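You operate a simulated robot arm through the tools that you are given. There is no shell and no other tool.

You are at the controls of a simulated two-armed robot. One attempt, no reset.

Task
Wipe up the spill on the free end of the island top with the cream cloth and put it back.

Only the result counts: the job must be done as asked and must still hold three seconds after the hand-in. Knocking over, shifting, dropping, spilling or breaking anything else fails it. Flat cloth is picked up by pressing the open fingertips on it (5 to 10 N) and closing them slowly along it; thin cloth reads only 2 to 8 mm in the jaws.

Robot
Two 7-joint arms with two-finger parallel grippers on one trunk, on a base that drives. Base frame: it is fixed to the floor where the robot stands at the start and does not move with it; the origin is under the middle of the robot, x ahead of it, y to its left, z up; the surface under the hand at the start is at about z = 880. Units: mm, rad, N and s.
The left shoulder is at the start at [77, 182, 1062], the right one opposite. With the tool pointing down near the work surface each hand reaches from about 300 to 760 mm from the robot's upright axis, wherever it stands, measured 20 degrees to its own side. Payload 3.91 kg a hand.
Tool frame (each hand has its own): the origin (TCP) lies between the finger pads and is the grasp point; the fingertips stand 30 mm ahead of it; z points along the fingers, y is the line along which they close. Largest opening 110 mm; finger width 20, thickness 10; the body of the gripper, 48 by 112 mm, starts 55 mm behind the TCP.
Orientation is that of the tool frame in the base frame, as a unit quaternion [x, y, z, w]. With the fingers straight down and closing along the base's y, the tool's x points along the base's -x, its y along +y and its z along -z.

Tools
- The arms move only by the tool step_arm. It takes "left_rows", "right_rows" or both (then of equal length, played together; a hand with none holds still); each is text: rows parted by semicolons, each of 7 numbers parted by spaces: the turn, a rotation vector about the tool's x, y, z in rad, then the shift along the tool's x, y, z in cm, then the opening, from 0 (shut) to 1 (fully open). In form: rx ry rz dx dy dz gripper; .... A call has 1 to 20 rows; each row shifts and turns the commanded pose from where the row before left it, along the tool's axes as they then stand. Rows are played at 5 a second. More than 50 mm and 0.15 rad between two rows, or a gripper value outside its range, and nothing of the call is played. A pose out of reach is approached as far as the arm can. The call stops where the force on the tool passes 40 N (or 10 N more than at its start, if that is more) or the arm is blocked; 0.2 s more then pass. The fingers move at their own pace (about 72 mm/s each) and stop on an object; they squeeze with about 31 N. The grip force told is the motor's: it shows also when the fingers shut on nothing. Time passes only in rows, and 0.2 s behind the last, so rows that do not move let the fingers close. The reply holds the time, the measured pose of the TCP, the force on the tool along the base axes, the opening and the grip force, in the units named above and with some noise, with the torque about the TCP (base axes, N m) and any sound that the robot's microphone picked up.
- Cameras (640 x 400 px; columns grow to the right, rows downward): "scene" is now at [230, -2, 1253.4]; the picture's right is [-0.02, -1.00, 0.00], its down [-0.51, 0.01, -0.86] and it looks along [0.86, -0.02, -0.51] (base axes); focal length 214 px, centre (320, 200). "left" rides on the left gripper at [72, -17, -103] in its tool frame; the picture's right is [0.23, 0.97, 0.00], its down [-0.76, 0.18, -0.62] and it looks along [-0.61, 0.14, 0.78] (tool axes); focal length 222 px, centre (320, 200). "right" rides on the right gripper at [72, 17, -103] in its tool frame; the picture's right is [-0.23, 0.97, 0.00], its down [-0.76, -0.18, -0.62] and it looks along [-0.61, -0.14, 0.78] (tool axes); focal length 222 px, centre (320, 200). There is no depth. A picture from a camera that has moved, and an enlarged one, comes with that camera's place and axes in the base frame and with its lens.
- get_image(camera): a new picture of that camera. It takes no simulated time.
- raise_lower(by): slides the trunk up (or, below 0, down) by that many mm; the arms and the scene camera ride with it, the base frame stays. It gives what a move gives, with no picture.
- base_move(legs): drives the robot by 1 to 6 legs, each [ahead, left, turn to the left] in mm, mm and rad, along the robot's own axes; the way and the turn of a leg run together, so that a leg with both is an arc; at most 1500 mm and 3.142 rad a leg. The arms and the cameras ride along, it lands a little off, and it stops where it bumps. It gives what a move gives.
- turn_head(pan, tilt): turns the head with the scene camera to pan (to the left, within 1.396 rad either way) and tilt (down, from -0.506 to 1.204), counted from straight ahead of the robot. It gives what a move gives.
- close_up(camera, box): a new picture of the part [left, top, right, bottom] of that camera's present view, enlarged. It takes no simulated time.
- finish_job(): hands the job in; it is judged then, once.

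Nothing tells you exact positions but the pictures and the camera data. Unless the task says otherwise, let go and move clear before handing in.

The tools are called after "Call:" by a JSON object that holds its "name" and its "arguments". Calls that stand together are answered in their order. step_arm: Moves the arms, as the interface text tells. Its arguments: {"type":"object","properties":{"left_rows":{"type":"string"},"right_rows":{"type":"string"}},"required":[]} The other tools are called the same way: raise_lower (by) slides the trunk up or down; base_move (legs) drives the base; turn_head (pan, tilt) turns the head that bears the scene camera; get_image (camera) takes a picture; close_up (camera, box) takes an enlarged picture of a part of a camera's view; finish_job () hands the job in.

At the start:

```text
time: 0.0
left_position: [492.0, 213.9, 1070.7]
left_tool_rot: [-0.001, 1.0, 0.0, -0.001]
left_wrist_force: [0.1, -1.0, 0.8]
left_torque: [-0.02, 0.01, -0.01]
left_gripper_width: 109.7
left_grip_force: 0.1
right_position: [470.9, -232.7, 1152.7]
right_tool_rot: [0.0, 1.0, 0.0, -0.001]
right_wrist_force: [-0.1, 0.8, -0.1]
right_torque: [0.04, 0.01, -0.03]
right_gripper_width: 110.0
right_grip_force: 0.1
trunk travel left (down, up): [-325.0, 189.0]
robot x, y, heading: [-1.1, 3.1, 0.001]
head pan, tilt: [-0.024, 0.539]
```

scene: 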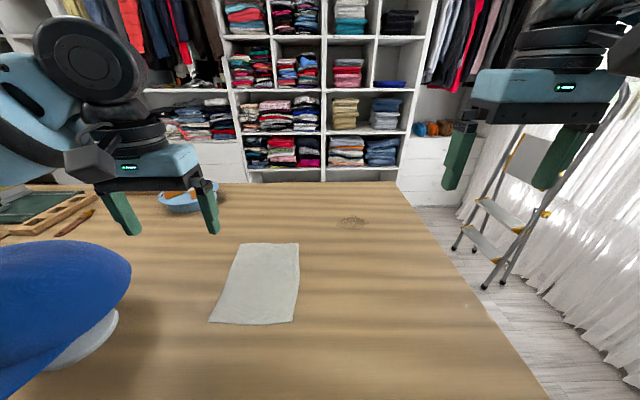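
right: 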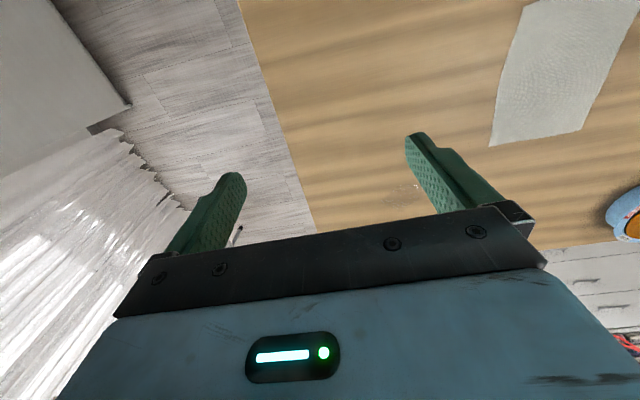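
left: 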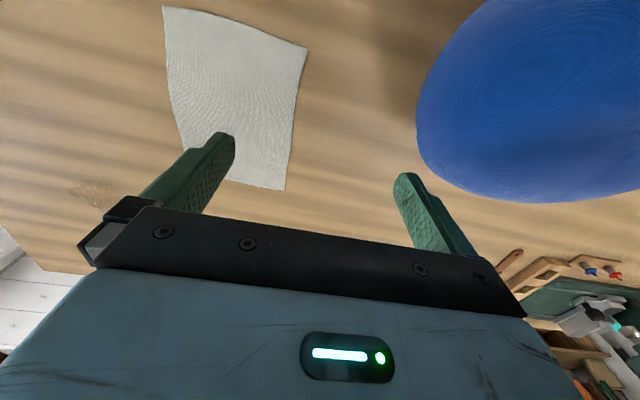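

I see the cream cloth flat at roughly x 445–650, y 40–187, and a speckled spill at about (732, -107) near the right (free) end of the top. I'll look closer at both, and down at the near table edge, before moving.

Call:
{"name": "close_up", "arguments": {"camera": "scene", "box": [180, 200, 420, 350]}}

Call:
{"name": "close_up", "arguments": {"camera": "scene", "box": [310, 190, 410, 250]}}

Call:
{"name": "turn_head", "arguments": {"pan": 0.0, "tilt": 1.15}}

Call:
{"name": "get_image", "arguments": {"camera": "scene"}}

```text
2.67 times, centred on (300, 275) of scene
camera zoom: at [230.0, -2.0, 1253.4], right [-0.02, -1.0, 0.0], down [-0.51, 0.01, -0.86], along [0.86, -0.02, -0.51], focal length 572 px, centre (373, 0)
```

zoom: 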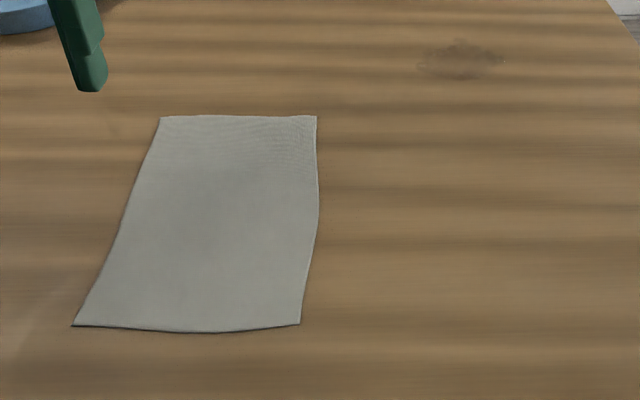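

```text
6.40 times, centred on (360, 220) of scene
camera zoom: at [230.0, -2.0, 1253.4], right [-0.02, -1.0, 0.0], down [-0.51, 0.01, -0.86], along [0.86, -0.02, -0.51], focal length 1373 px, centre (64, 72)
```

zoom: 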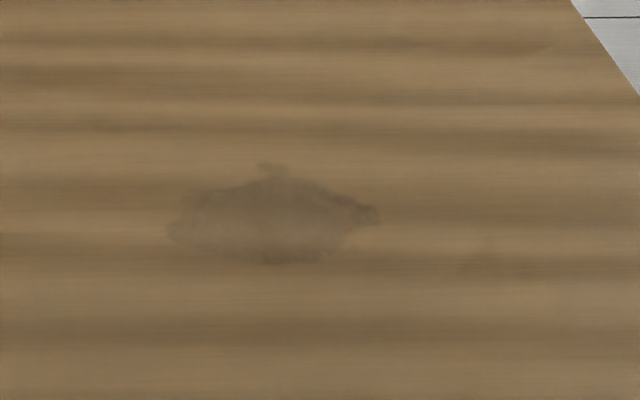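

```text
time: 1.0
left_position: [491.9, 214.2, 1069.6]
left_tool_rot: [-0.001, 1.0, -0.001, 0.0]
left_wrist_force: [0.5, -1.1, -0.2]
left_torque: [-0.01, -0.02, -0.01]
left_gripper_width: 110.0
left_grip_force: 0.0
right_position: [470.5, -233.0, 1151.8]
right_tool_rot: [0.0, 1.0, 0.0, 0.001]
right_wrist_force: [-0.1, 0.1, -0.3]
right_torque: [0.02, 0.0, 0.0]
right_gripper_width: 109.9
right_grip_force: 0.1
trunk travel left (down, up): [-325.0, 189.0]
robot x, y, heading: [3.4, -0.1, -0.001]
head pan, tilt: [0.0, 1.15]
```

```text
taken
camera scene: at [199.6, 0.1, 1206.3], right [0.0, -1.0, 0.0], down [-0.91, 0.0, -0.41], along [0.41, 0.0, -0.91], focal length 214 px, centre (320, 200)
```

scene: 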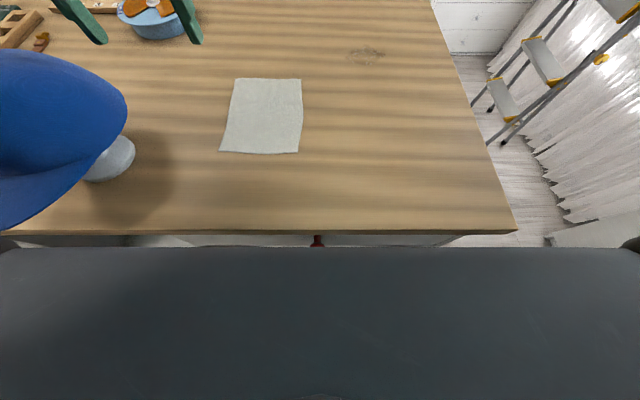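

The cloth lies flat at about x 445–648, y 40–187, and the spill centre is near (732, -107), about 70 x 100 mm. First I lift the left hand up and away from the work area, and test the right hand's reach high over the far side of the spill.

Call:
{"name": "step_arm", "arguments": {"left_rows": "0 0 0 0 0 -1.9 1;0 0 0 0 0 -1.9 1;0 0 0 0 0 -1.9 1;0 0 0 0 0 -1.9 1;0 0 0 0 0 -1.9 1;0 0 0 0 0 -1.9 1;0 0 0 0 0 -1.9 1;0 0 0 0 0 -1.9 1;0 0 0 0 1.6 0 1;0 0 0 0 1.6 0 1;0 0 0 0 1.6 0 1;0 0 0 0 1.6 0 1;0 0 0 0 1.6 0 1;0 0 0 0 1.6 0 1;0 0 0 0 1.6 0 1;0 0 0 0 1.6 0 1", "right_rows": "0 0 0 -3 1.26 1.6 1;0 0 0 -3 1.26 1.6 1;0 0 0 -3 1.26 1.6 1;0 0 0 -3 1.26 1.6 1;0 0 0 -3 1.26 1.6 1;0 0 0 -3 1.26 1.6 1;0 0 0 -3 1.26 1.6 1;0 0 0 -3 1.26 1.6 1;0 0 0 -3 1.26 1.6 1;0 0 0 -3 1.26 1.6 1;0 0 0 0 0 0 1;0 0 0 0 0 0 1;0 0 0 0 0 0 1;0 0 0 0 0 0 1;0 0 0 0 0 0 1;0 0 0 0 0 0 1"}}

Call:
{"name": "get_image", "arguments": {"camera": "right"}}

Call:
{"name": "turn_head", "arguments": {"pan": 0.0, "tilt": 0.75}}

Call:
{"name": "get_image", "arguments": {"camera": "scene"}}

```text
time: 4.4
left_position: [501.1, 335.6, 1202.2]
left_tool_rot: [0.0, 1.0, -0.001, 0.001]
left_wrist_force: [-0.3, -0.6, 0.6]
left_torque: [-0.02, -0.01, -0.02]
left_gripper_width: 110.5
left_grip_force: 0.1
left hand out of reach, approached as far as the arm can: row 13, 14, 15, 16
right_position: [697.5, -134.8, 991.7]
right_tool_rot: [0.0, 1.0, 0.0, 0.0]
right_wrist_force: [0.1, -0.2, 0.0]
right_torque: [0.04, -0.01, -0.03]
right_gripper_width: 109.9
right_grip_force: 0.1
right hand out of reach, approached as far as the arm can: row 8, 9, 10
trunk travel left (down, up): [-325.0, 189.0]
robot x, y, heading: [-0.6, 1.3, 0.004]
head pan, tilt: [0.0, 1.15]
```

```text
taken
camera right: at [625.1, -117.8, 1094.4], right [0.23, 0.97, 0.0], down [0.76, -0.18, 0.62], along [0.61, -0.14, -0.78], focal length 222 px, centre (320, 200)
```

right: 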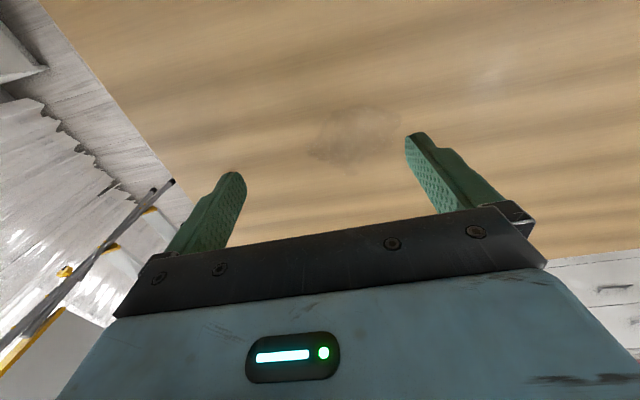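

```text
time: 5.3
left_position: [500.3, 334.3, 1201.7]
left_tool_rot: [-0.001, 1.0, -0.001, 0.002]
left_wrist_force: [-0.6, -0.2, -0.4]
left_torque: [0.01, -0.02, 0.0]
left_gripper_width: 110.0
left_grip_force: 0.1
right_position: [698.5, -136.3, 991.4]
right_tool_rot: [0.0, 1.0, -0.001, 0.0]
right_wrist_force: [-0.4, 0.0, -0.6]
right_torque: [0.0, 0.03, -0.01]
right_gripper_width: 110.2
right_grip_force: 0.0
trunk travel left (down, up): [-325.0, 189.0]
robot x, y, heading: [-0.6, 1.1, -0.003]
head pan, tilt: [0.0, 0.75]
```

```text
taken
camera scene: at [222.9, 0.1, 1235.0], right [0.0, -1.0, 0.0], down [-0.68, 0.0, -0.73], along [0.73, 0.0, -0.68], focal length 214 px, centre (320, 200)
```

scene: 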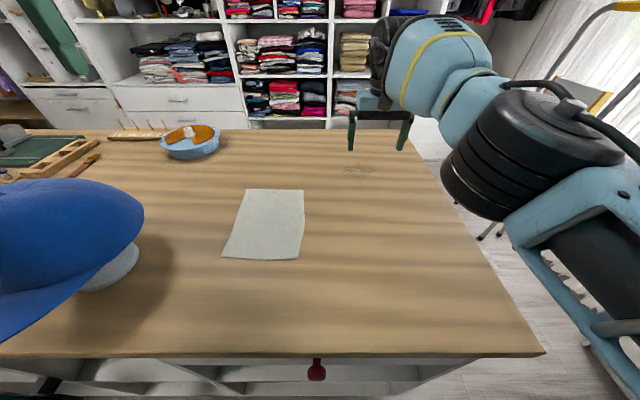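

The reach test shows the right hand straight down tops out near x≈700 at this height, so I'd like to know how far ahead the base can go. I look down at the gap between robot and island.

Call:
{"name": "turn_head", "arguments": {"pan": 0.0, "tilt": 0.93}}

Call:
{"name": "get_image", "arguments": {"camera": "scene"}}

Call:
{"name": "turn_head", "arguments": {"pan": -0.8, "tilt": 0.9}}

Call:
{"name": "get_image", "arguments": {"camera": "scene"}}

```text
time: 6.0
left_position: [500.5, 333.7, 1202.9]
left_tool_rot: [-0.001, 1.0, -0.001, 0.002]
left_wrist_force: [-0.1, 1.4, -1.3]
left_torque: [0.01, 0.01, -0.02]
left_gripper_width: 110.2
left_grip_force: 0.0
right_position: [698.2, -136.5, 990.0]
right_tool_rot: [-0.001, 1.0, 0.001, 0.002]
right_wrist_force: [0.0, 0.6, 0.1]
right_torque: [0.01, 0.02, -0.01]
right_gripper_width: 110.2
right_grip_force: 0.1
trunk travel left (down, up): [-325.0, 189.0]
robot x, y, heading: [2.9, 4.5, -0.003]
head pan, tilt: [0.0, 0.93]
```

```text
taken
camera scene: at [213.8, 0.1, 1221.0], right [0.0, -1.0, 0.0], down [-0.8, 0.0, -0.6], along [0.6, 0.0, -0.8], focal length 214 px, centre (320, 200)
```

scene: 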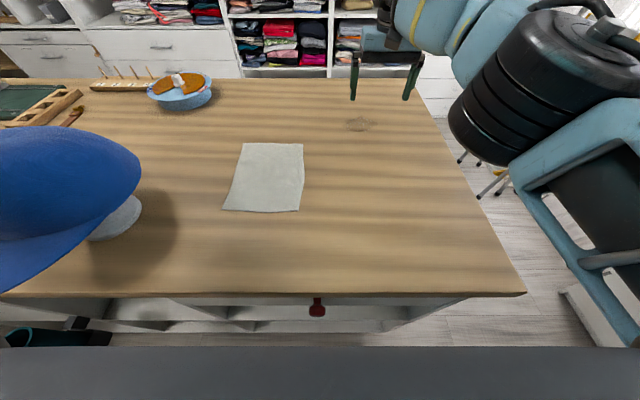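

```text
time: 7.1
left_position: [501.1, 333.8, 1201.7]
left_tool_rot: [-0.001, 1.0, -0.001, 0.002]
left_wrist_force: [0.5, 1.4, -0.7]
left_torque: [0.01, 0.02, 0.01]
left_gripper_width: 109.8
left_grip_force: 0.1
right_position: [698.2, -136.3, 990.7]
right_tool_rot: [0.0, 1.0, 0.0, 0.001]
right_wrist_force: [-0.2, -0.3, 1.1]
right_torque: [-0.02, -0.02, 0.0]
right_gripper_width: 109.8
right_grip_force: 0.2
trunk travel left (down, up): [-325.0, 189.0]
robot x, y, heading: [-1.0, -4.3, -0.003]
head pan, tilt: [-0.799, 0.901]
```

```text
taken
camera scene: at [192.7, -54.0, 1223.2], right [-0.72, -0.7, 0.0], down [-0.55, 0.56, -0.62], along [0.43, -0.45, -0.78], focal length 214 px, centre (320, 200)
```

scene: 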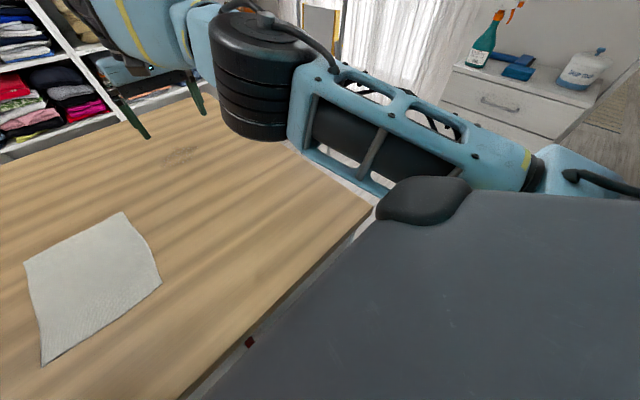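

The spill from the right hand camera sits at about x 690–760, y -157 to -58, just past the straight-down reach. I'll test whether tilting the fingers forward by 0.4 rad gets the right hand over its far side, still clear of the table.

Call:
{"name": "step_arm", "arguments": {"right_rows": "0 -0.134 0 0 0 0 1;0 -0.133 0 0 0 0 1;0 -0.133 0 0 0 0 1;0 0 0 0.58 0 1.38 1;0 0 0 0.58 0 1.38 1;0 0 0 0 0 0 1;0 0 0 0 0 0 1"}}

Call:
{"name": "turn_head", "arguments": {"pan": 0.0, "tilt": 0.6}}

Call:
{"name": "get_image", "arguments": {"camera": "scene"}}

```text
time: 8.7
left_position: [500.8, 335.2, 1202.7]
left_tool_rot: [-0.001, 1.0, -0.001, 0.001]
left_wrist_force: [-1.0, -0.1, -0.1]
left_torque: [-0.01, 0.03, 0.0]
left_gripper_width: 110.0
left_grip_force: 0.0
right_position: [697.4, -139.6, 962.0]
right_tool_rot: [0.0, 0.98, -0.001, 0.199]
right_wrist_force: [-0.7, 1.0, -0.2]
right_torque: [0.0, -0.02, 0.01]
right_gripper_width: 110.1
right_grip_force: 0.0
right hand out of reach, approached as far as the arm can: row 1
trunk travel left (down, up): [-325.0, 189.0]
robot x, y, heading: [-1.4, 3.5, -0.002]
head pan, tilt: [-0.799, 0.901]
```

```text
time: 9.9
left_position: [500.0, 334.4, 1202.2]
left_tool_rot: [-0.001, 1.0, -0.002, 0.002]
left_wrist_force: [0.1, -0.5, 0.6]
left_torque: [0.0, -0.04, -0.01]
left_gripper_width: 110.0
left_grip_force: 0.0
right_position: [697.3, -139.2, 962.0]
right_tool_rot: [0.0, 0.98, 0.0, 0.199]
right_wrist_force: [-0.3, 0.0, 0.8]
right_torque: [0.0, 0.0, 0.0]
right_gripper_width: 109.6
right_grip_force: 0.0
trunk travel left (down, up): [-325.0, 189.0]
robot x, y, heading: [-1.6, 1.5, -0.002]
head pan, tilt: [0.0, 0.6]
```

```text
taken
camera scene: at [228.4, 0.0, 1248.0], right [0.0, -1.0, 0.0], down [-0.57, 0.0, -0.82], along [0.82, 0.0, -0.57], focal length 214 px, centre (320, 200)
```

scene: 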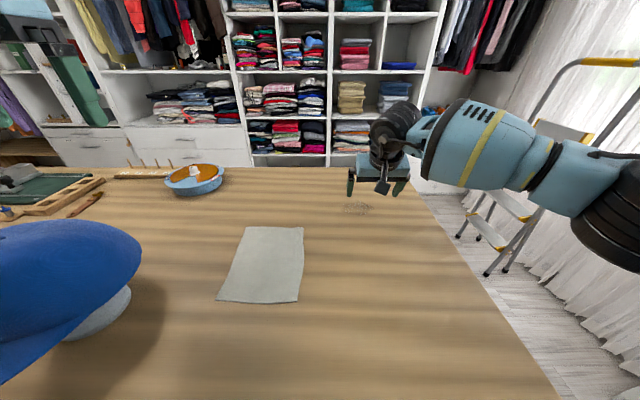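

Tilting works there. Now I test how far forward it reaches with this tilt, still above the table.

Call:
{"name": "step_arm", "arguments": {"right_rows": "0 0 0 -2.07 0.8 1.52 1;0 0 0 -2.07 0.8 1.52 1;0 0 0 -2.07 0.8 1.52 1;0 0 0 -2.07 0.8 1.52 1;0 0 0 0 0 0 1;0 0 0 0 0 0 1"}}

Call:
{"name": "get_image", "arguments": {"camera": "right"}}

```text
time: 11.3
left_position: [500.5, 334.8, 1202.8]
left_tool_rot: [-0.001, 1.0, -0.001, 0.002]
left_wrist_force: [-1.0, 0.2, -0.2]
left_torque: [0.0, 0.0, 0.02]
left_gripper_width: 110.1
left_grip_force: 0.1
right_position: [773.7, -112.5, 941.3]
right_tool_rot: [0.0, 0.98, -0.001, 0.2]
right_wrist_force: [0.1, 0.6, 0.7]
right_torque: [0.02, 0.01, 0.03]
right_gripper_width: 109.7
right_grip_force: 0.0
right hand out of reach, approached as far as the arm can: row 4
trunk travel left (down, up): [-325.0, 189.0]
robot x, y, heading: [-3.0, 0.9, 0.001]
head pan, tilt: [0.0, 0.6]
```

```text
taken
camera right: at [667.2, -95.5, 1008.4], right [0.21, 0.97, 0.09], down [0.46, -0.18, 0.87], along [0.86, -0.14, -0.48], focal length 222 px, centre (320, 200)
```

right: 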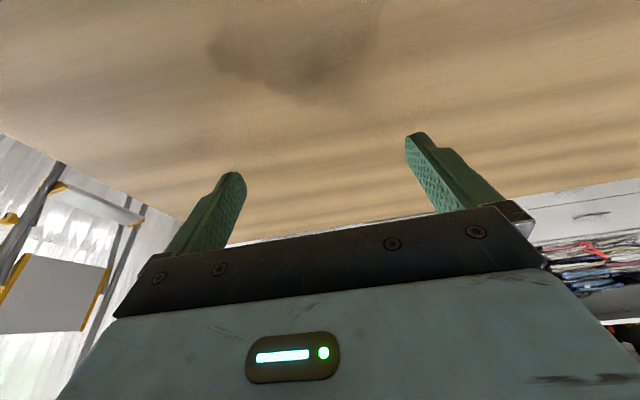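

The tilted hand reaches x≈774 (fingertips ≈786), enough to cover the whole spill. Now I bring the right hand back, straighten it and hold it above the far part of the cloth.

Call:
{"name": "step_arm", "arguments": {"right_rows": "0 0 0 1.63 2.81 -1.02 0.8;0 0 0 1.63 2.81 -1.02 0.6;0 0 0 1.63 2.81 -1.02 0.5;0 0 0 1.63 2.81 -1.02 0.5;0 0 0 1.63 2.81 -1.02 0.5;0 0 0 1.63 2.81 -1.02 0.5;0 0 0 1.63 2.81 -1.02 0.5;0 0 0 1.63 2.81 -1.02 0.5;0 0.134 0 0 0 0 0.5;0 0.133 0 0 0 0 0.5;0 0.134 0 0 0 0 0.5;0 0 0 0 0 0 0.5"}}

Call:
{"name": "get_image", "arguments": {"camera": "right"}}

Call:
{"name": "get_image", "arguments": {"camera": "scene"}}

```text
time: 14.1
left_position: [500.6, 334.3, 1201.7]
left_tool_rot: [0.0, 1.0, -0.002, 0.002]
left_wrist_force: [0.1, -0.5, -0.1]
left_torque: [-0.02, 0.0, 0.03]
left_gripper_width: 109.8
left_grip_force: 0.0
right_position: [631.8, 58.1, 963.2]
right_tool_rot: [0.031, 0.999, 0.003, 0.031]
right_wrist_force: [-0.1, -0.8, 0.0]
right_torque: [0.03, 0.01, 0.05]
right_gripper_width: 54.8
right_grip_force: 0.1
right hand out of reach, approached as far as the arm can: row 11
trunk travel left (down, up): [-325.0, 189.0]
robot x, y, heading: [-2.8, -1.0, 0.001]
head pan, tilt: [0.0, 0.6]
stopped in row 12 (right hand): the arm was blocked; the commanded pose is now the measured one
```

```text
taken
camera right: at [555.2, 78.7, 1062.0], right [0.29, 0.96, 0.02], down [0.71, -0.23, 0.67], along [0.64, -0.18, -0.74], focal length 222 px, centre (320, 200)
```

right: 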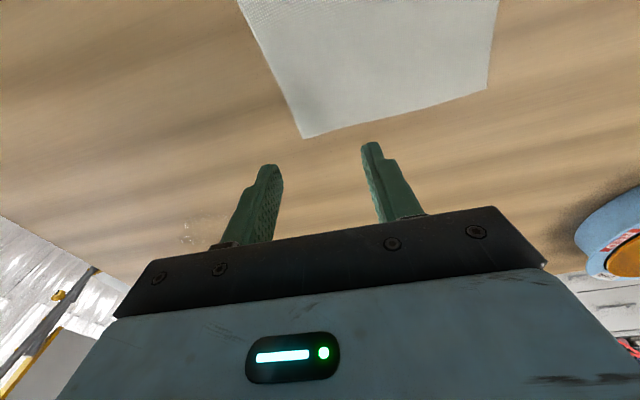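

```text
taken
camera scene: at [228.2, 0.3, 1248.0], right [0.0, -1.0, 0.0], down [-0.56, 0.0, -0.83], along [0.83, 0.0, -0.56], focal length 214 px, centre (320, 200)
```

scene: 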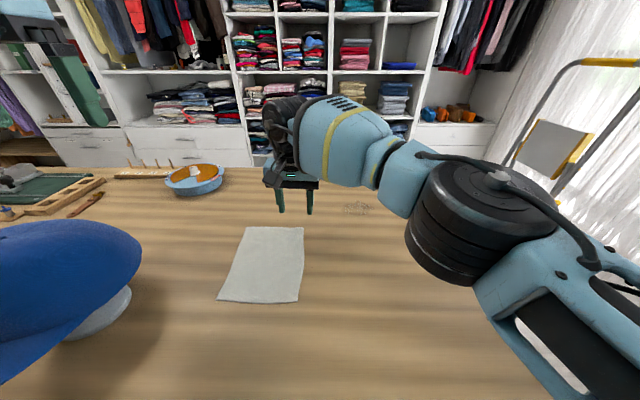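

The right arm is near its limit at the cloth from here (blocked by reach, no contact force). Shifting the base about 100 mm left would help both the cloth and the spill, so I check that the left side is clear first.

Call:
{"name": "turn_head", "arguments": {"pan": 0.9, "tilt": 0.6}}

Call:
{"name": "get_image", "arguments": {"camera": "scene"}}

Call:
{"name": "turn_head", "arguments": {"pan": 1.39, "tilt": 0.7}}

Call:
{"name": "get_image", "arguments": {"camera": "scene"}}

```text
time: 15.3
left_position: [500.1, 334.9, 1202.2]
left_tool_rot: [0.0, 1.0, -0.001, 0.002]
left_wrist_force: [-0.4, 0.1, 0.5]
left_torque: [-0.03, 0.0, 0.02]
left_gripper_width: 110.0
left_grip_force: 0.0
right_position: [633.2, 56.7, 962.6]
right_tool_rot: [0.031, 0.999, 0.003, 0.031]
right_wrist_force: [0.6, 0.2, 0.1]
right_torque: [0.0, -0.01, 0.0]
right_gripper_width: 55.0
right_grip_force: 0.2
trunk travel left (down, up): [-325.0, 189.0]
robot x, y, heading: [-1.2, 0.7, -0.003]
head pan, tilt: [0.901, 0.6]
```

```text
taken
camera scene: at [195.0, 69.2, 1248.0], right [0.78, -0.62, 0.0], down [-0.35, -0.44, -0.83], along [0.51, 0.65, -0.56], focal length 214 px, centre (320, 200)
```

scene: 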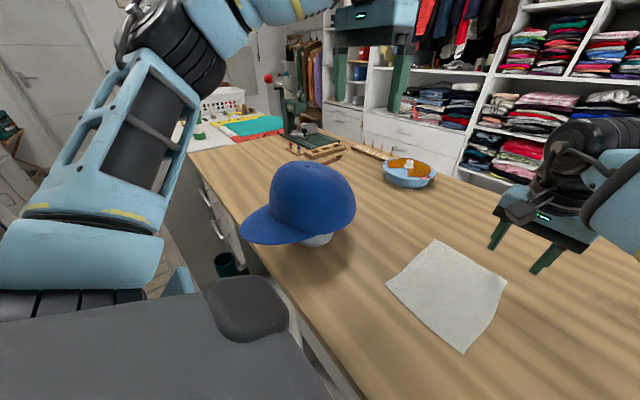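

```text
time: 16.2
left_position: [500.2, 334.5, 1201.0]
left_tool_rot: [-0.002, 1.0, -0.001, 0.001]
left_wrist_force: [-0.2, -0.1, 0.0]
left_torque: [-0.02, -0.03, -0.03]
left_gripper_width: 110.0
left_grip_force: 0.0
right_position: [631.8, 56.8, 964.3]
right_tool_rot: [0.032, 0.999, 0.003, 0.032]
right_wrist_force: [-0.7, -0.5, 0.0]
right_torque: [-0.01, -0.04, 0.0]
right_gripper_width: 55.1
right_grip_force: 0.1
trunk travel left (down, up): [-325.0, 189.0]
robot x, y, heading: [1.1, -2.9, -0.0]
head pan, tilt: [1.389, 0.7]
```

```text
taken
camera scene: at [155.5, 83.6, 1239.4], right [0.98, -0.18, 0.0], down [-0.12, -0.63, -0.77], along [0.14, 0.75, -0.64], focal length 214 px, centre (320, 200)
```

scene: 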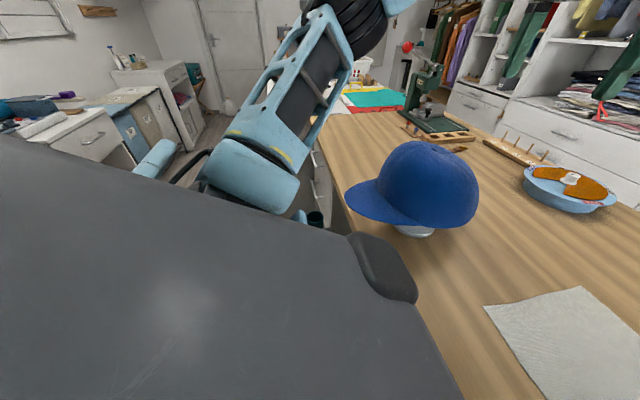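

The left side is clear (the only floor item is a bin about a metre away), and the left hand stays well above the cap. I strafe 100 mm left.

Call:
{"name": "base_move", "arguments": {"legs": [[0, 100, 0]]}}

Call:
{"name": "turn_head", "arguments": {"pan": -0.1, "tilt": 0.7}}

Call:
{"name": "get_image", "arguments": {"camera": "scene"}}

```text
time: 17.7
left_position: [502.1, 434.8, 1202.8]
left_tool_rot: [0.0, 1.0, -0.001, 0.002]
left_wrist_force: [-0.4, -0.6, 0.0]
left_torque: [0.0, 0.04, 0.01]
left_gripper_width: 109.8
left_grip_force: 0.2
right_position: [633.4, 156.4, 962.8]
right_tool_rot: [0.032, 0.999, 0.003, 0.032]
right_wrist_force: [0.3, 0.2, -0.9]
right_torque: [-0.01, -0.02, 0.01]
right_gripper_width: 55.0
right_grip_force: 0.0
trunk travel left (down, up): [-325.0, 189.0]
robot x, y, heading: [4.5, 100.1, -0.005]
head pan, tilt: [1.389, 0.7]
```

```text
time: 19.3
left_position: [501.9, 434.6, 1202.1]
left_tool_rot: [0.0, 1.0, 0.0, 0.001]
left_wrist_force: [1.3, -0.2, 0.6]
left_torque: [-0.02, -0.02, -0.01]
left_gripper_width: 110.2
left_grip_force: 0.1
right_position: [633.8, 156.4, 963.5]
right_tool_rot: [0.033, 0.999, 0.004, 0.032]
right_wrist_force: [-0.4, -0.7, 0.6]
right_torque: [0.02, -0.01, 0.0]
right_gripper_width: 55.0
right_grip_force: 0.0
trunk travel left (down, up): [-325.0, 189.0]
robot x, y, heading: [-1.4, 98.3, -0.002]
head pan, tilt: [-0.099, 0.7]
```

```text
taken
camera scene: at [224.6, 91.8, 1239.4], right [-0.1, -0.99, 0.0], down [-0.64, 0.06, -0.76], along [0.76, -0.08, -0.64], focal length 214 px, centre (320, 200)
```

scene: 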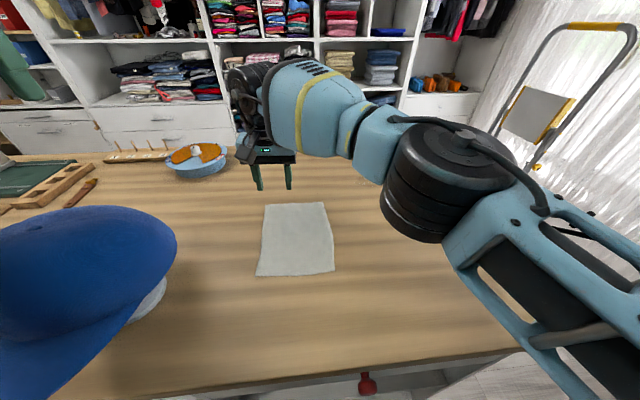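

The strafe landed well, and re-measuring gives cloth corners near (648,192), (642,38), (440,42), (446,187). I square up the right hand above a grip point at about (615, 115), 30 mm in from the far edge.

Call:
{"name": "step_arm", "arguments": {"right_rows": "0.006 0.064 -0.064 0 0 0 0.5;0 0 0 0.93 -2.05 1.15 0.5;0 0 0 0.93 -2.05 1.15 0.5;0 0 0 0 0 0 0.5;0 0 0 0 0 0 0.5"}}

Call:
{"name": "get_image", "arguments": {"camera": "right"}}

Call:
{"name": "get_image", "arguments": {"camera": "scene"}}

```text
time: 20.5
left_position: [502.5, 433.6, 1201.8]
left_tool_rot: [0.0, 1.0, -0.001, 0.002]
left_wrist_force: [0.0, 0.4, 1.3]
left_torque: [-0.02, -0.01, 0.01]
left_gripper_width: 109.9
left_grip_force: 0.1
right_position: [614.4, 115.4, 942.7]
right_tool_rot: [0.0, 1.0, 0.001, -0.002]
right_wrist_force: [0.3, -0.2, -0.6]
right_torque: [0.0, 0.02, -0.01]
right_gripper_width: 54.7
right_grip_force: 0.1
trunk travel left (down, up): [-325.0, 189.0]
robot x, y, heading: [3.6, 101.9, -0.002]
head pan, tilt: [-0.099, 0.7]
```

```text
taken
camera right: at [541.5, 133.2, 1045.5], right [0.23, 0.97, 0.0], down [0.76, -0.18, 0.62], along [0.61, -0.14, -0.78], focal length 222 px, centre (320, 200)
```

right: 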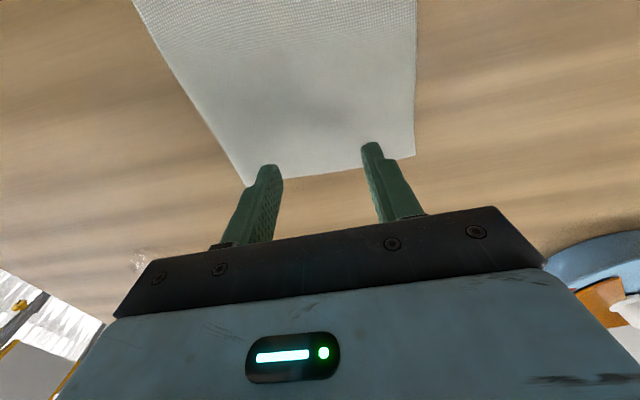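

```text
taken
camera scene: at [224.8, 91.0, 1239.3], right [-0.1, -0.99, 0.0], down [-0.64, 0.07, -0.76], along [0.76, -0.08, -0.64], focal length 214 px, centre (320, 200)
```

scene: 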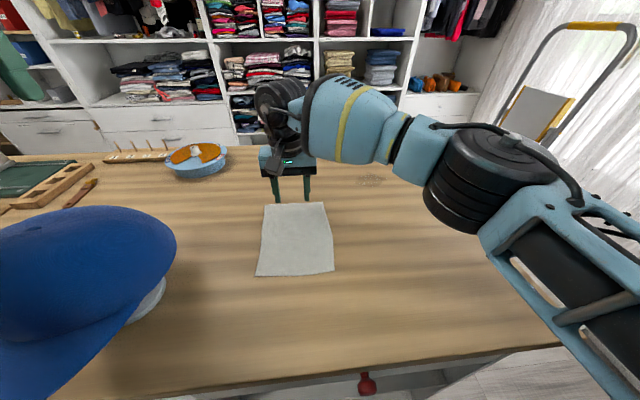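

Both cameras agree on the far edge at x≈642, y 42–189, with the fingers 28 mm inside it. I lower to just above the cloth.

Call:
{"name": "step_arm", "arguments": {"right_rows": "0 0 0 0 0 1.3 0.5;0 0 0 0 0 1.0 0.5;0 0 0 0 0 0.4 0.5;0 0 0 0 0 0 0.5"}}

```text
time: 21.5
left_position: [499.8, 434.2, 1201.3]
left_tool_rot: [-0.001, 1.0, -0.001, 0.001]
left_wrist_force: [-1.0, -0.7, -0.3]
left_torque: [0.0, -0.04, 0.01]
left_gripper_width: 109.9
left_grip_force: 0.1
right_position: [614.8, 115.7, 914.0]
right_tool_rot: [0.0, 1.0, 0.001, -0.001]
right_wrist_force: [-0.5, 0.1, 0.5]
right_torque: [-0.03, -0.01, 0.01]
right_gripper_width: 54.9
right_grip_force: 0.0
trunk travel left (down, up): [-325.0, 189.0]
robot x, y, heading: [-3.5, 102.6, 0.003]
head pan, tilt: [-0.099, 0.7]
```

No contact yet at z≈914. I go down in small steps to find the surface.

Call:
{"name": "step_arm", "arguments": {"right_rows": "0 0 0 0 0 0.15 0.5;0 0 0 0 0 0.1 0.5;0 0 0 0 0 0 0.5"}}

```text
time: 22.3
left_position: [500.4, 434.5, 1201.9]
left_tool_rot: [0.0, 1.0, -0.002, 0.002]
left_wrist_force: [0.4, -1.0, -0.2]
left_torque: [-0.03, -0.01, 0.01]
left_gripper_width: 109.9
left_grip_force: 0.0
right_position: [614.3, 116.6, 912.0]
right_tool_rot: [0.0, 1.0, 0.0, -0.002]
right_wrist_force: [-0.9, -0.1, -0.1]
right_torque: [0.02, -0.01, -0.03]
right_gripper_width: 55.2
right_grip_force: 0.1
trunk travel left (down, up): [-325.0, 189.0]
robot x, y, heading: [-0.6, 98.9, -0.0]
head pan, tilt: [-0.099, 0.7]
```

Call:
{"name": "step_arm", "arguments": {"right_rows": "0 0 0 0 0 0.1 0.5;0 0 0 0 0 0.1 0.5;0 0 0 0 0 0 0.5"}}

```text
time: 23.1
left_position: [498.3, 433.9, 1202.4]
left_tool_rot: [0.001, 1.0, 0.0, 0.003]
left_wrist_force: [0.6, -0.8, -0.8]
left_torque: [-0.02, 0.02, 0.01]
left_gripper_width: 109.6
left_grip_force: 0.0
right_position: [614.2, 115.9, 911.6]
right_tool_rot: [0.0, 1.0, 0.001, 0.001]
right_wrist_force: [-2.6, -0.5, 14.6]
right_torque: [-0.43, 0.07, -0.03]
right_gripper_width: 54.8
right_grip_force: 0.1
trunk travel left (down, up): [-325.0, 189.0]
robot x, y, heading: [2.0, 103.0, -0.0]
head pan, tilt: [-0.099, 0.7]
```

Contact: 14.6 N, a bit much. I ease off about 0.8 mm to get into the 5–10 N window.

Call:
{"name": "step_arm", "arguments": {"right_rows": "0 0 0 0 0 -0.07 0.5;0 0 0 0 0 0 0.5"}}

```text
time: 23.7
left_position: [500.1, 435.3, 1202.1]
left_tool_rot: [0.001, 1.0, -0.001, 0.003]
left_wrist_force: [0.6, -0.5, 0.4]
left_torque: [-0.06, 0.01, -0.06]
left_gripper_width: 109.7
left_grip_force: 0.0
right_position: [613.1, 114.5, 911.9]
right_tool_rot: [0.0, 1.0, 0.002, 0.001]
right_wrist_force: [1.6, 0.9, 15.5]
right_torque: [-0.47, -0.01, 0.0]
right_gripper_width: 54.8
right_grip_force: 0.0
trunk travel left (down, up): [-325.0, 189.0]
robot x, y, heading: [-3.9, 98.3, -0.0]
head pan, tilt: [-0.099, 0.7]
```

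Call:
{"name": "step_arm", "arguments": {"right_rows": "0 0 0 0 0 -0.07 0.5;0 0 0 0 0 0 0.5;0 0 0 0 0 0 0.5"}}

```text
time: 24.5
left_position: [499.9, 434.5, 1202.2]
left_tool_rot: [0.0, 1.0, -0.001, 0.003]
left_wrist_force: [0.0, 0.2, -0.4]
left_torque: [-0.01, 0.0, 0.02]
left_gripper_width: 109.8
left_grip_force: 0.2
right_position: [614.0, 116.6, 911.5]
right_tool_rot: [0.001, 1.0, 0.001, 0.001]
right_wrist_force: [0.4, 1.3, 12.4]
right_torque: [-0.28, -0.12, 0.04]
right_gripper_width: 54.8
right_grip_force: 0.0
trunk travel left (down, up): [-325.0, 189.0]
robot x, y, heading: [-0.2, 98.7, -0.003]
head pan, tilt: [-0.099, 0.7]
```

Call:
{"name": "step_arm", "arguments": {"right_rows": "0 0 0 0 0 -0.06 0.5;0 0 0 0 0 0 0.5;0 0 0 0 0 0 0.5"}}

```text
time: 25.3
left_position: [501.3, 435.0, 1202.0]
left_tool_rot: [0.0, 1.0, -0.001, 0.002]
left_wrist_force: [0.1, -0.5, -0.3]
left_torque: [0.0, 0.0, -0.02]
left_gripper_width: 109.7
left_grip_force: 0.0
right_position: [613.4, 115.6, 910.6]
right_tool_rot: [0.0, 1.0, 0.001, -0.002]
right_wrist_force: [1.0, 0.6, 6.6]
right_torque: [-0.11, -0.1, 0.05]
right_gripper_width: 54.7
right_grip_force: 0.0
trunk travel left (down, up): [-325.0, 189.0]
robot x, y, heading: [-2.0, 98.3, -0.001]
head pan, tilt: [-0.099, 0.7]
```

Now 6.6 N, in the window. I close the fingers slowly along the cloth.

Call:
{"name": "step_arm", "arguments": {"right_rows": "0 0 0 0 0 0 0.46;0 0 0 0 0 0 0.42;0 0 0 0 0 0 0.38;0 0 0 0 0 0 0.34;0 0 0 0 0 0 0.3;0 0 0 0 0 0 0.26;0 0 0 0 0 0 0.22;0 0 0 0 0 0 0.18;0 0 0 0 0 0 0.14;0 0 0 0 0 0 0.1;0 0 0 0 0 0 0.06;0 0 0 0 0 0 0.03;0 0 0 0 0 0 0;0 0 0 0 0 0 0;0 0 0 0 0 0 0"}}

Call:
{"name": "get_image", "arguments": {"camera": "right"}}

Call:
{"name": "close_up", "arguments": {"camera": "scene", "box": [220, 150, 380, 290]}}

```text
time: 28.5
left_position: [500.9, 435.1, 1202.4]
left_tool_rot: [0.0, 1.0, -0.001, 0.002]
left_wrist_force: [-0.4, -0.2, 0.0]
left_torque: [-0.01, 0.01, 0.0]
left_gripper_width: 110.1
left_grip_force: 0.1
right_position: [614.9, 114.8, 911.1]
right_tool_rot: [0.0, 1.0, 0.001, -0.002]
right_wrist_force: [0.0, -0.1, 0.1]
right_torque: [-0.01, 0.02, 0.02]
right_gripper_width: 2.4
right_grip_force: 31.2
trunk travel left (down, up): [-325.0, 189.0]
robot x, y, heading: [1.1, 96.7, -0.002]
head pan, tilt: [-0.099, 0.7]
```

```text
taken
camera right: at [541.7, 132.7, 1015.0], right [0.23, 0.97, 0.0], down [0.76, -0.18, 0.62], along [0.61, -0.14, -0.78], focal length 222 px, centre (320, 200)
```

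right: 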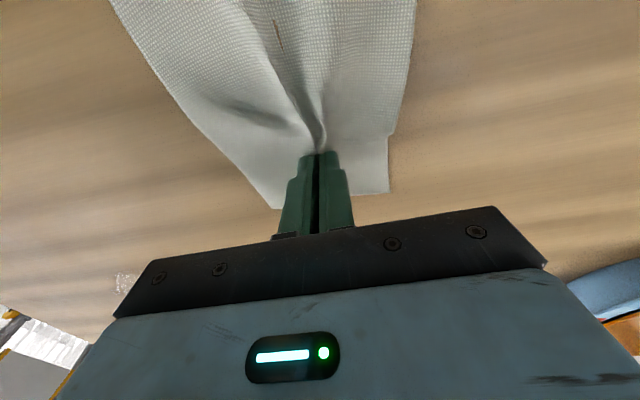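

```text
2.86 times, centred on (300, 220) of scene
camera zoom: at [224.5, 91.7, 1239.4], right [-0.1, -0.99, 0.0], down [-0.64, 0.07, -0.77], along [0.76, -0.08, -0.64], focal length 613 px, centre (377, 143)
```

zoom: 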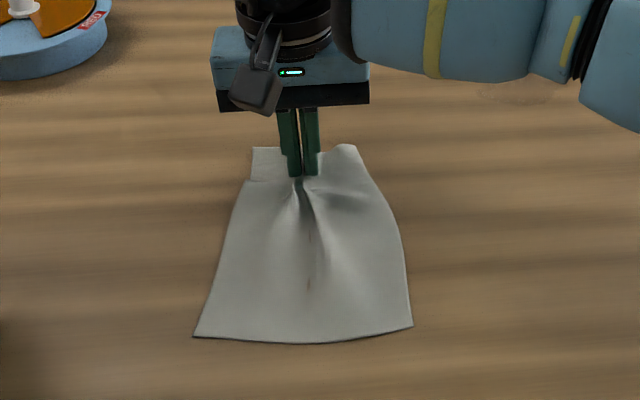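

The jaws read 2.4 mm at 31 N with cloth clearly gathered between them. I peel the cloth up and back and check that it hangs.

Call:
{"name": "step_arm", "arguments": {"right_rows": "0 0 0 0.3 0 -1.5 0;0 0 0 0.8 0 -2.0 0;0 0 0 1.2 0 -2.5 0;0 0 0 1.2 0 -2.5 0;0 0 0 1.2 0 -2.5 0;0 0 0 1.2 0 -2.5 0;0 0 0 1.2 0 -2.5 0;0 0 0 1.2 0 -2.5 0;0 0 0 1.2 0 -2.0 0;0 0 0 0 0 0 0;0 0 0 0 0 0 0"}}

Call:
{"name": "get_image", "arguments": {"camera": "scene"}}

Call:
{"name": "get_image", "arguments": {"camera": "right"}}

```text
time: 30.9
left_position: [500.5, 434.6, 1200.6]
left_tool_rot: [0.0, 1.0, 0.0, 0.002]
left_wrist_force: [0.3, -0.1, 0.8]
left_torque: [0.0, 0.01, -0.01]
left_gripper_width: 110.0
left_grip_force: 0.1
right_position: [520.9, 111.8, 1116.9]
right_tool_rot: [0.0, 1.0, 0.002, -0.001]
right_wrist_force: [0.5, 0.6, -0.3]
right_torque: [-0.01, -0.01, 0.0]
right_gripper_width: 2.3
right_grip_force: 31.4
trunk travel left (down, up): [-325.0, 189.0]
robot x, y, heading: [-0.7, 99.5, -0.003]
head pan, tilt: [-0.099, 0.7]
```

```text
taken
camera scene: at [224.5, 91.7, 1239.4], right [-0.1, -0.99, 0.0], down [-0.64, 0.07, -0.77], along [0.76, -0.08, -0.64], focal length 214 px, centre (320, 200)
```

scene: 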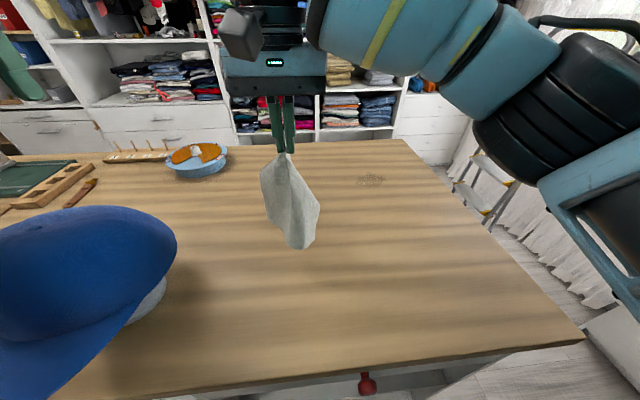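

```text
taken
camera right: at [447.0, 129.9, 1220.0], right [0.23, 0.97, 0.0], down [0.76, -0.18, 0.62], along [0.61, -0.14, -0.78], focal length 222 px, centre (320, 200)
```

right: 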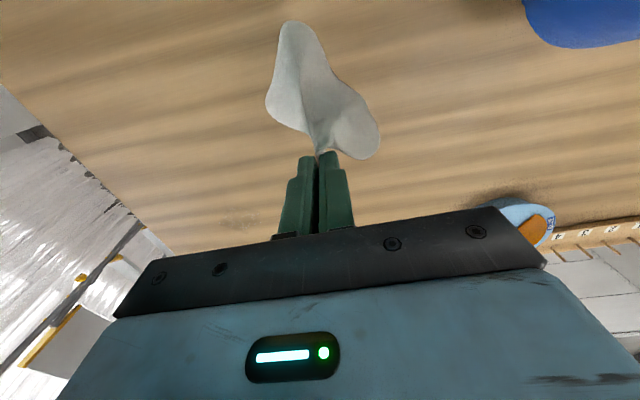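

The cloth hangs securely from the right hand. I carry it across at this height, tilt the hand forward, and then lay it down moving ahead so it trails behind toward the spill.

Call:
{"name": "step_arm", "arguments": {"right_rows": "0 0 0 0.14 -1.5 0 0;0 0 0 0.14 -2.8 0 0;0 0 0 0.14 -2.8 0 0;0 0 0 0.14 -2.8 0 0;0 0 0 0.14 -2.8 0 0;0 0 0 0.14 -2.8 0 0;0 0 0 0.14 -2.8 0 0;0 0 0 0.14 -2.3 0 0;0 0 0 0 -1.3 0 0;0 -0.133 0 0 0 0 0;0 -0.133 0 0 0 0 0;0 -0.134 0 0 0 0 0;0 0 0 0 0 0 0"}}

Call:
{"name": "get_image", "arguments": {"camera": "scene"}}

```text
time: 33.7
left_position: [501.7, 435.0, 1201.4]
left_tool_rot: [0.0, 1.0, 0.0, 0.002]
left_wrist_force: [-0.2, -0.6, 0.0]
left_torque: [0.03, -0.01, 0.0]
left_gripper_width: 110.1
left_grip_force: 0.1
right_position: [508.1, -104.6, 1116.0]
right_tool_rot: [0.001, 0.98, 0.0, 0.198]
right_wrist_force: [0.5, 0.6, -0.6]
right_torque: [0.01, -0.01, 0.02]
right_gripper_width: 2.2
right_grip_force: 31.4
trunk travel left (down, up): [-325.0, 189.0]
robot x, y, heading: [3.3, 103.1, -0.007]
head pan, tilt: [-0.099, 0.7]
```

```text
taken
camera scene: at [224.8, 91.9, 1239.3], right [-0.1, -0.99, 0.0], down [-0.64, 0.06, -0.76], along [0.76, -0.08, -0.64], focal length 214 px, centre (320, 200)
```

scene: 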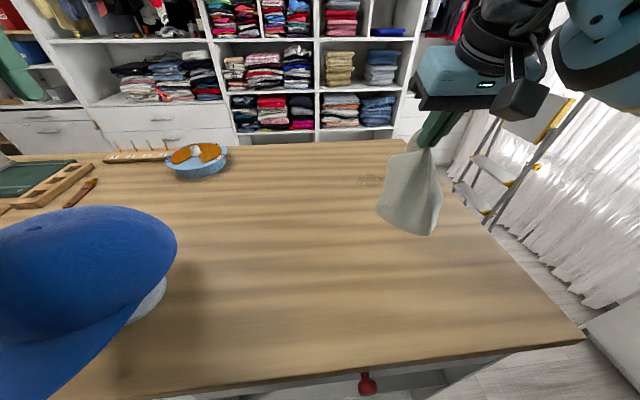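

Call:
{"name": "step_arm", "arguments": {"right_rows": "0 0 0 -0.887 0 2.448 0;0 0 0 -0.887 0 2.448 0;0 0 0 -0.887 0 2.448 0;0 0 0 -0.887 0 2.448 0;0 0 0 -0.887 0 2.448 0;0 0 0 -0.887 0 2.448 0;0 0 0 -0.887 0 2.448 0;0 0 0 -0.887 0 2.448 0;0 0 0 -0.887 0 2.448 0;0 0 0 -0.887 0 2.448 0;0 0 0 0 0 0 0"}}

Call:
{"name": "get_image", "arguments": {"camera": "scene"}}

Call:
{"name": "get_image", "arguments": {"camera": "right"}}

```text
time: 36.1
left_position: [501.2, 435.7, 1201.2]
left_tool_rot: [0.0, 1.0, -0.001, 0.001]
left_wrist_force: [-0.5, -0.2, 0.3]
left_torque: [-0.01, 0.01, 0.01]
left_gripper_width: 110.0
left_grip_force: 0.1
right_position: [685.9, -102.7, 922.9]
right_tool_rot: [0.001, 0.98, 0.001, 0.198]
right_wrist_force: [-0.3, 0.0, 0.1]
right_torque: [0.02, -0.02, 0.0]
right_gripper_width: 2.0
right_grip_force: 30.9
trunk travel left (down, up): [-325.0, 189.0]
robot x, y, heading: [-0.9, 102.5, 0.002]
head pan, tilt: [-0.099, 0.7]
```

```text
taken
camera scene: at [224.3, 91.6, 1239.4], right [-0.1, -0.99, 0.0], down [-0.64, 0.07, -0.77], along [0.76, -0.08, -0.64], focal length 214 px, centre (320, 200)
```

scene: 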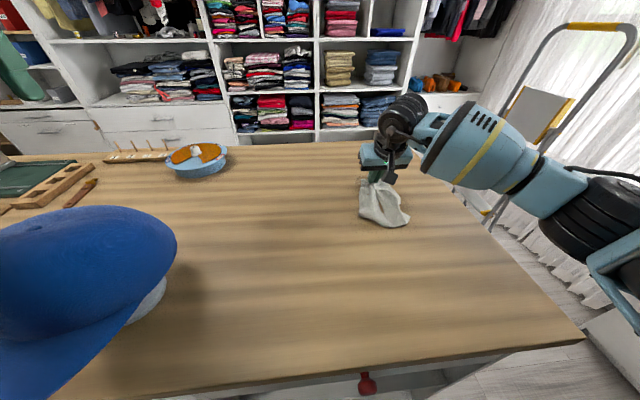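

```text
taken
camera right: at [577.9, -85.6, 990.0], right [0.21, 0.97, 0.09], down [0.46, -0.18, 0.87], along [0.86, -0.14, -0.49], focal length 222 px, centre (320, 200)
```

right: 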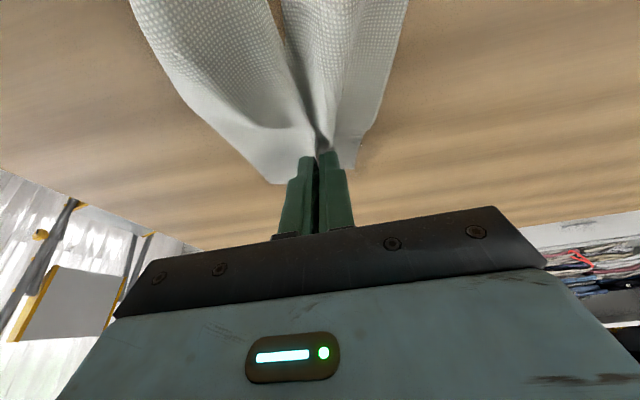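

The cloth now trails behind the hand just short of the spill. I lower it onto the surface gently until I feel a light press.

Call:
{"name": "step_arm", "arguments": {"right_rows": "0 0 0 0.156 0 0.368 0;0 0 0 0.156 0 0.368 0;0 0 0 0 0 0 0;0 0 0 0 0 0 0"}}

Call:
{"name": "close_up", "arguments": {"camera": "scene", "box": [320, 130, 460, 240]}}

```text
time: 37.1
left_position: [500.5, 435.4, 1203.1]
left_tool_rot: [0.0, 1.0, -0.001, 0.002]
left_wrist_force: [0.1, 0.6, 0.3]
left_torque: [0.0, 0.0, 0.02]
left_gripper_width: 110.0
left_grip_force: 0.0
right_position: [684.0, -103.3, 916.8]
right_tool_rot: [0.001, 0.98, 0.0, 0.199]
right_wrist_force: [-0.5, -0.1, 7.8]
right_torque: [0.01, 0.01, 0.0]
right_gripper_width: 2.3
right_grip_force: 31.2
trunk travel left (down, up): [-325.0, 189.0]
robot x, y, heading: [0.5, 102.1, -0.001]
head pan, tilt: [-0.099, 0.7]
```

```text
3.64 times, centred on (390, 185) of scene
camera zoom: at [223.8, 91.8, 1239.5], right [-0.1, -0.99, 0.0], down [-0.64, 0.06, -0.77], along [0.76, -0.08, -0.64], focal length 780 px, centre (66, 254)
```

zoom: 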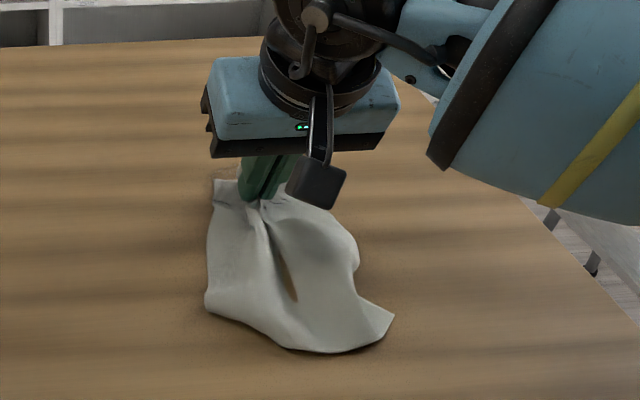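

Pressing at 7.8 N with the cloth under the fingertips. I start a zigzag over the spill, advancing in +x so the cloth always trails.

Call:
{"name": "step_arm", "arguments": {"right_rows": "0 0 0 0 1.5 0 0;0 0 0 0 1.5 0 0;0 0 0 0 1.5 0 0;0 0 0 -0.1 -1.43 0.042 0;0 0 0 -0.1 -1.43 0.042 0;0 0 0 -0.1 -1.43 0.042 0;0 0 0 -0.1 -1.43 0.042 0;0 0 0 -0.1 -1.43 0.042 0;0 0 0 -0.1 -1.43 0.042 0;0 0 0 -0.1 -1.43 0.042 0"}}

Call:
{"name": "get_image", "arguments": {"camera": "right"}}

Call:
{"name": "close_up", "arguments": {"camera": "scene", "box": [320, 130, 460, 240]}}

```text
time: 39.3
left_position: [500.5, 434.1, 1202.5]
left_tool_rot: [0.0, 1.0, -0.001, 0.002]
left_wrist_force: [-0.2, 0.2, 0.2]
left_torque: [0.02, 0.02, -0.04]
left_gripper_width: 109.8
left_grip_force: 0.1
right_position: [691.4, -157.6, 917.9]
right_tool_rot: [0.0, 0.98, 0.001, 0.197]
right_wrist_force: [-0.9, 0.5, 0.1]
right_torque: [0.06, 0.02, 0.0]
right_gripper_width: 2.5
right_grip_force: 31.1
trunk travel left (down, up): [-325.0, 189.0]
robot x, y, heading: [0.7, 100.6, -0.002]
head pan, tilt: [-0.099, 0.7]
```

```text
taken
camera right: at [585.5, -140.3, 985.2], right [0.21, 0.97, 0.09], down [0.46, -0.18, 0.87], along [0.86, -0.14, -0.49], focal length 222 px, centre (320, 200)
```

right: 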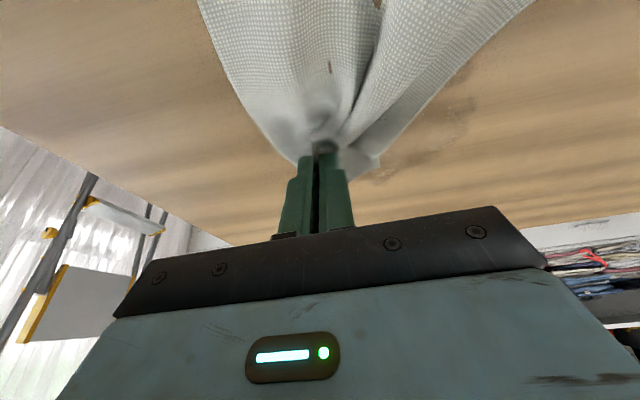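

```text
3.64 times, centred on (390, 185) of scene
camera zoom: at [224.6, 91.5, 1239.4], right [-0.1, -0.99, 0.0], down [-0.64, 0.07, -0.77], along [0.76, -0.08, -0.64], focal length 780 px, centre (66, 254)
```

zoom: 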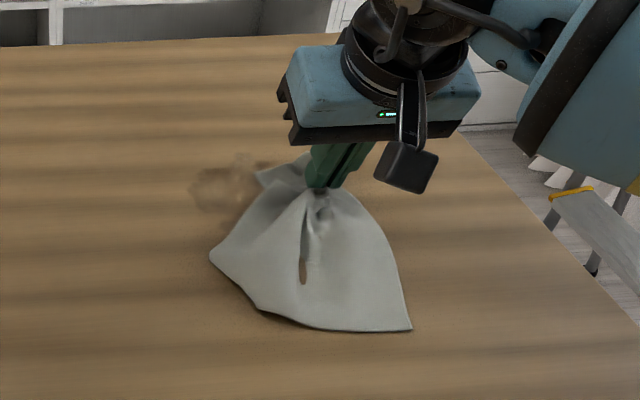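

The press faded to nothing at this height, so I lower a few millimetres to get back to a light press before continuing.

Call:
{"name": "step_arm", "arguments": {"right_rows": "0 0 0 0.078 0 0.184 0;0 0 0 0.058 0 0.138 0;0 0 0 0 0 0 0;0 0 0 0 0 0 0"}}

```text
time: 40.3
left_position: [499.8, 434.5, 1201.2]
left_tool_rot: [0.0, 1.0, -0.002, 0.002]
left_wrist_force: [0.0, -0.9, 0.9]
left_torque: [-0.04, 0.0, 0.0]
left_gripper_width: 110.0
left_grip_force: 0.2
right_position: [692.3, -158.0, 914.3]
right_tool_rot: [0.001, 0.98, 0.0, 0.198]
right_wrist_force: [-0.4, 0.5, 6.5]
right_torque: [0.01, 0.03, 0.05]
right_gripper_width: 2.3
right_grip_force: 31.1
trunk travel left (down, up): [-325.0, 189.0]
robot x, y, heading: [2.8, 97.4, -0.002]
head pan, tilt: [-0.099, 0.7]
```

Call:
{"name": "step_arm", "arguments": {"right_rows": "0 0 0 -0.05 1.43 0.02 0;0 0 0 -0.05 1.43 0.02 0;0 0 0 -0.05 1.43 0.02 0;0 0 0 -0.05 1.43 0.02 0;0 0 0 -0.05 1.43 0.02 0;0 0 0 -0.05 1.43 0.02 0;0 0 0 -0.05 1.43 0.02 0;0 0 0 -0.05 0.5 0.02 0"}}

Call:
{"name": "close_up", "arguments": {"camera": "scene", "box": [320, 130, 460, 240]}}

```text
time: 42.1
left_position: [501.7, 434.6, 1202.3]
left_tool_rot: [0.001, 1.0, -0.001, 0.002]
left_wrist_force: [0.5, 0.2, 0.1]
left_torque: [-0.02, 0.03, 0.02]
left_gripper_width: 110.2
left_grip_force: 0.1
right_position: [698.9, -52.8, 913.7]
right_tool_rot: [0.001, 0.98, 0.0, 0.198]
right_wrist_force: [-0.1, -1.3, 1.5]
right_torque: [-0.02, 0.0, 0.02]
right_gripper_width: 2.3
right_grip_force: 30.9
trunk travel left (down, up): [-325.0, 189.0]
robot x, y, heading: [0.8, 96.8, -0.0]
head pan, tilt: [-0.099, 0.7]
```

```text
3.64 times, centred on (390, 185) of scene
camera zoom: at [224.4, 91.5, 1239.4], right [-0.1, -0.99, 0.0], down [-0.64, 0.07, -0.77], along [0.76, -0.08, -0.64], focal length 780 px, centre (66, 254)
```

zoom: 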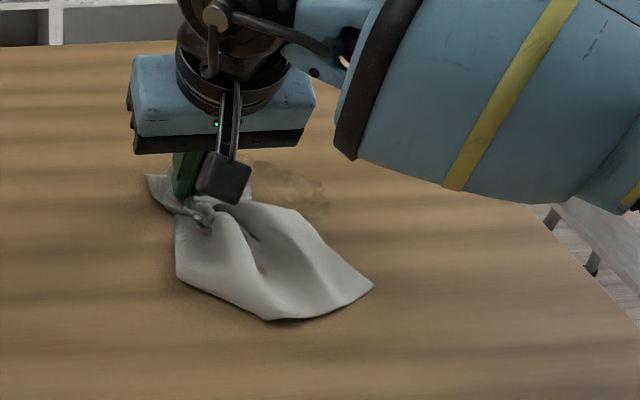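

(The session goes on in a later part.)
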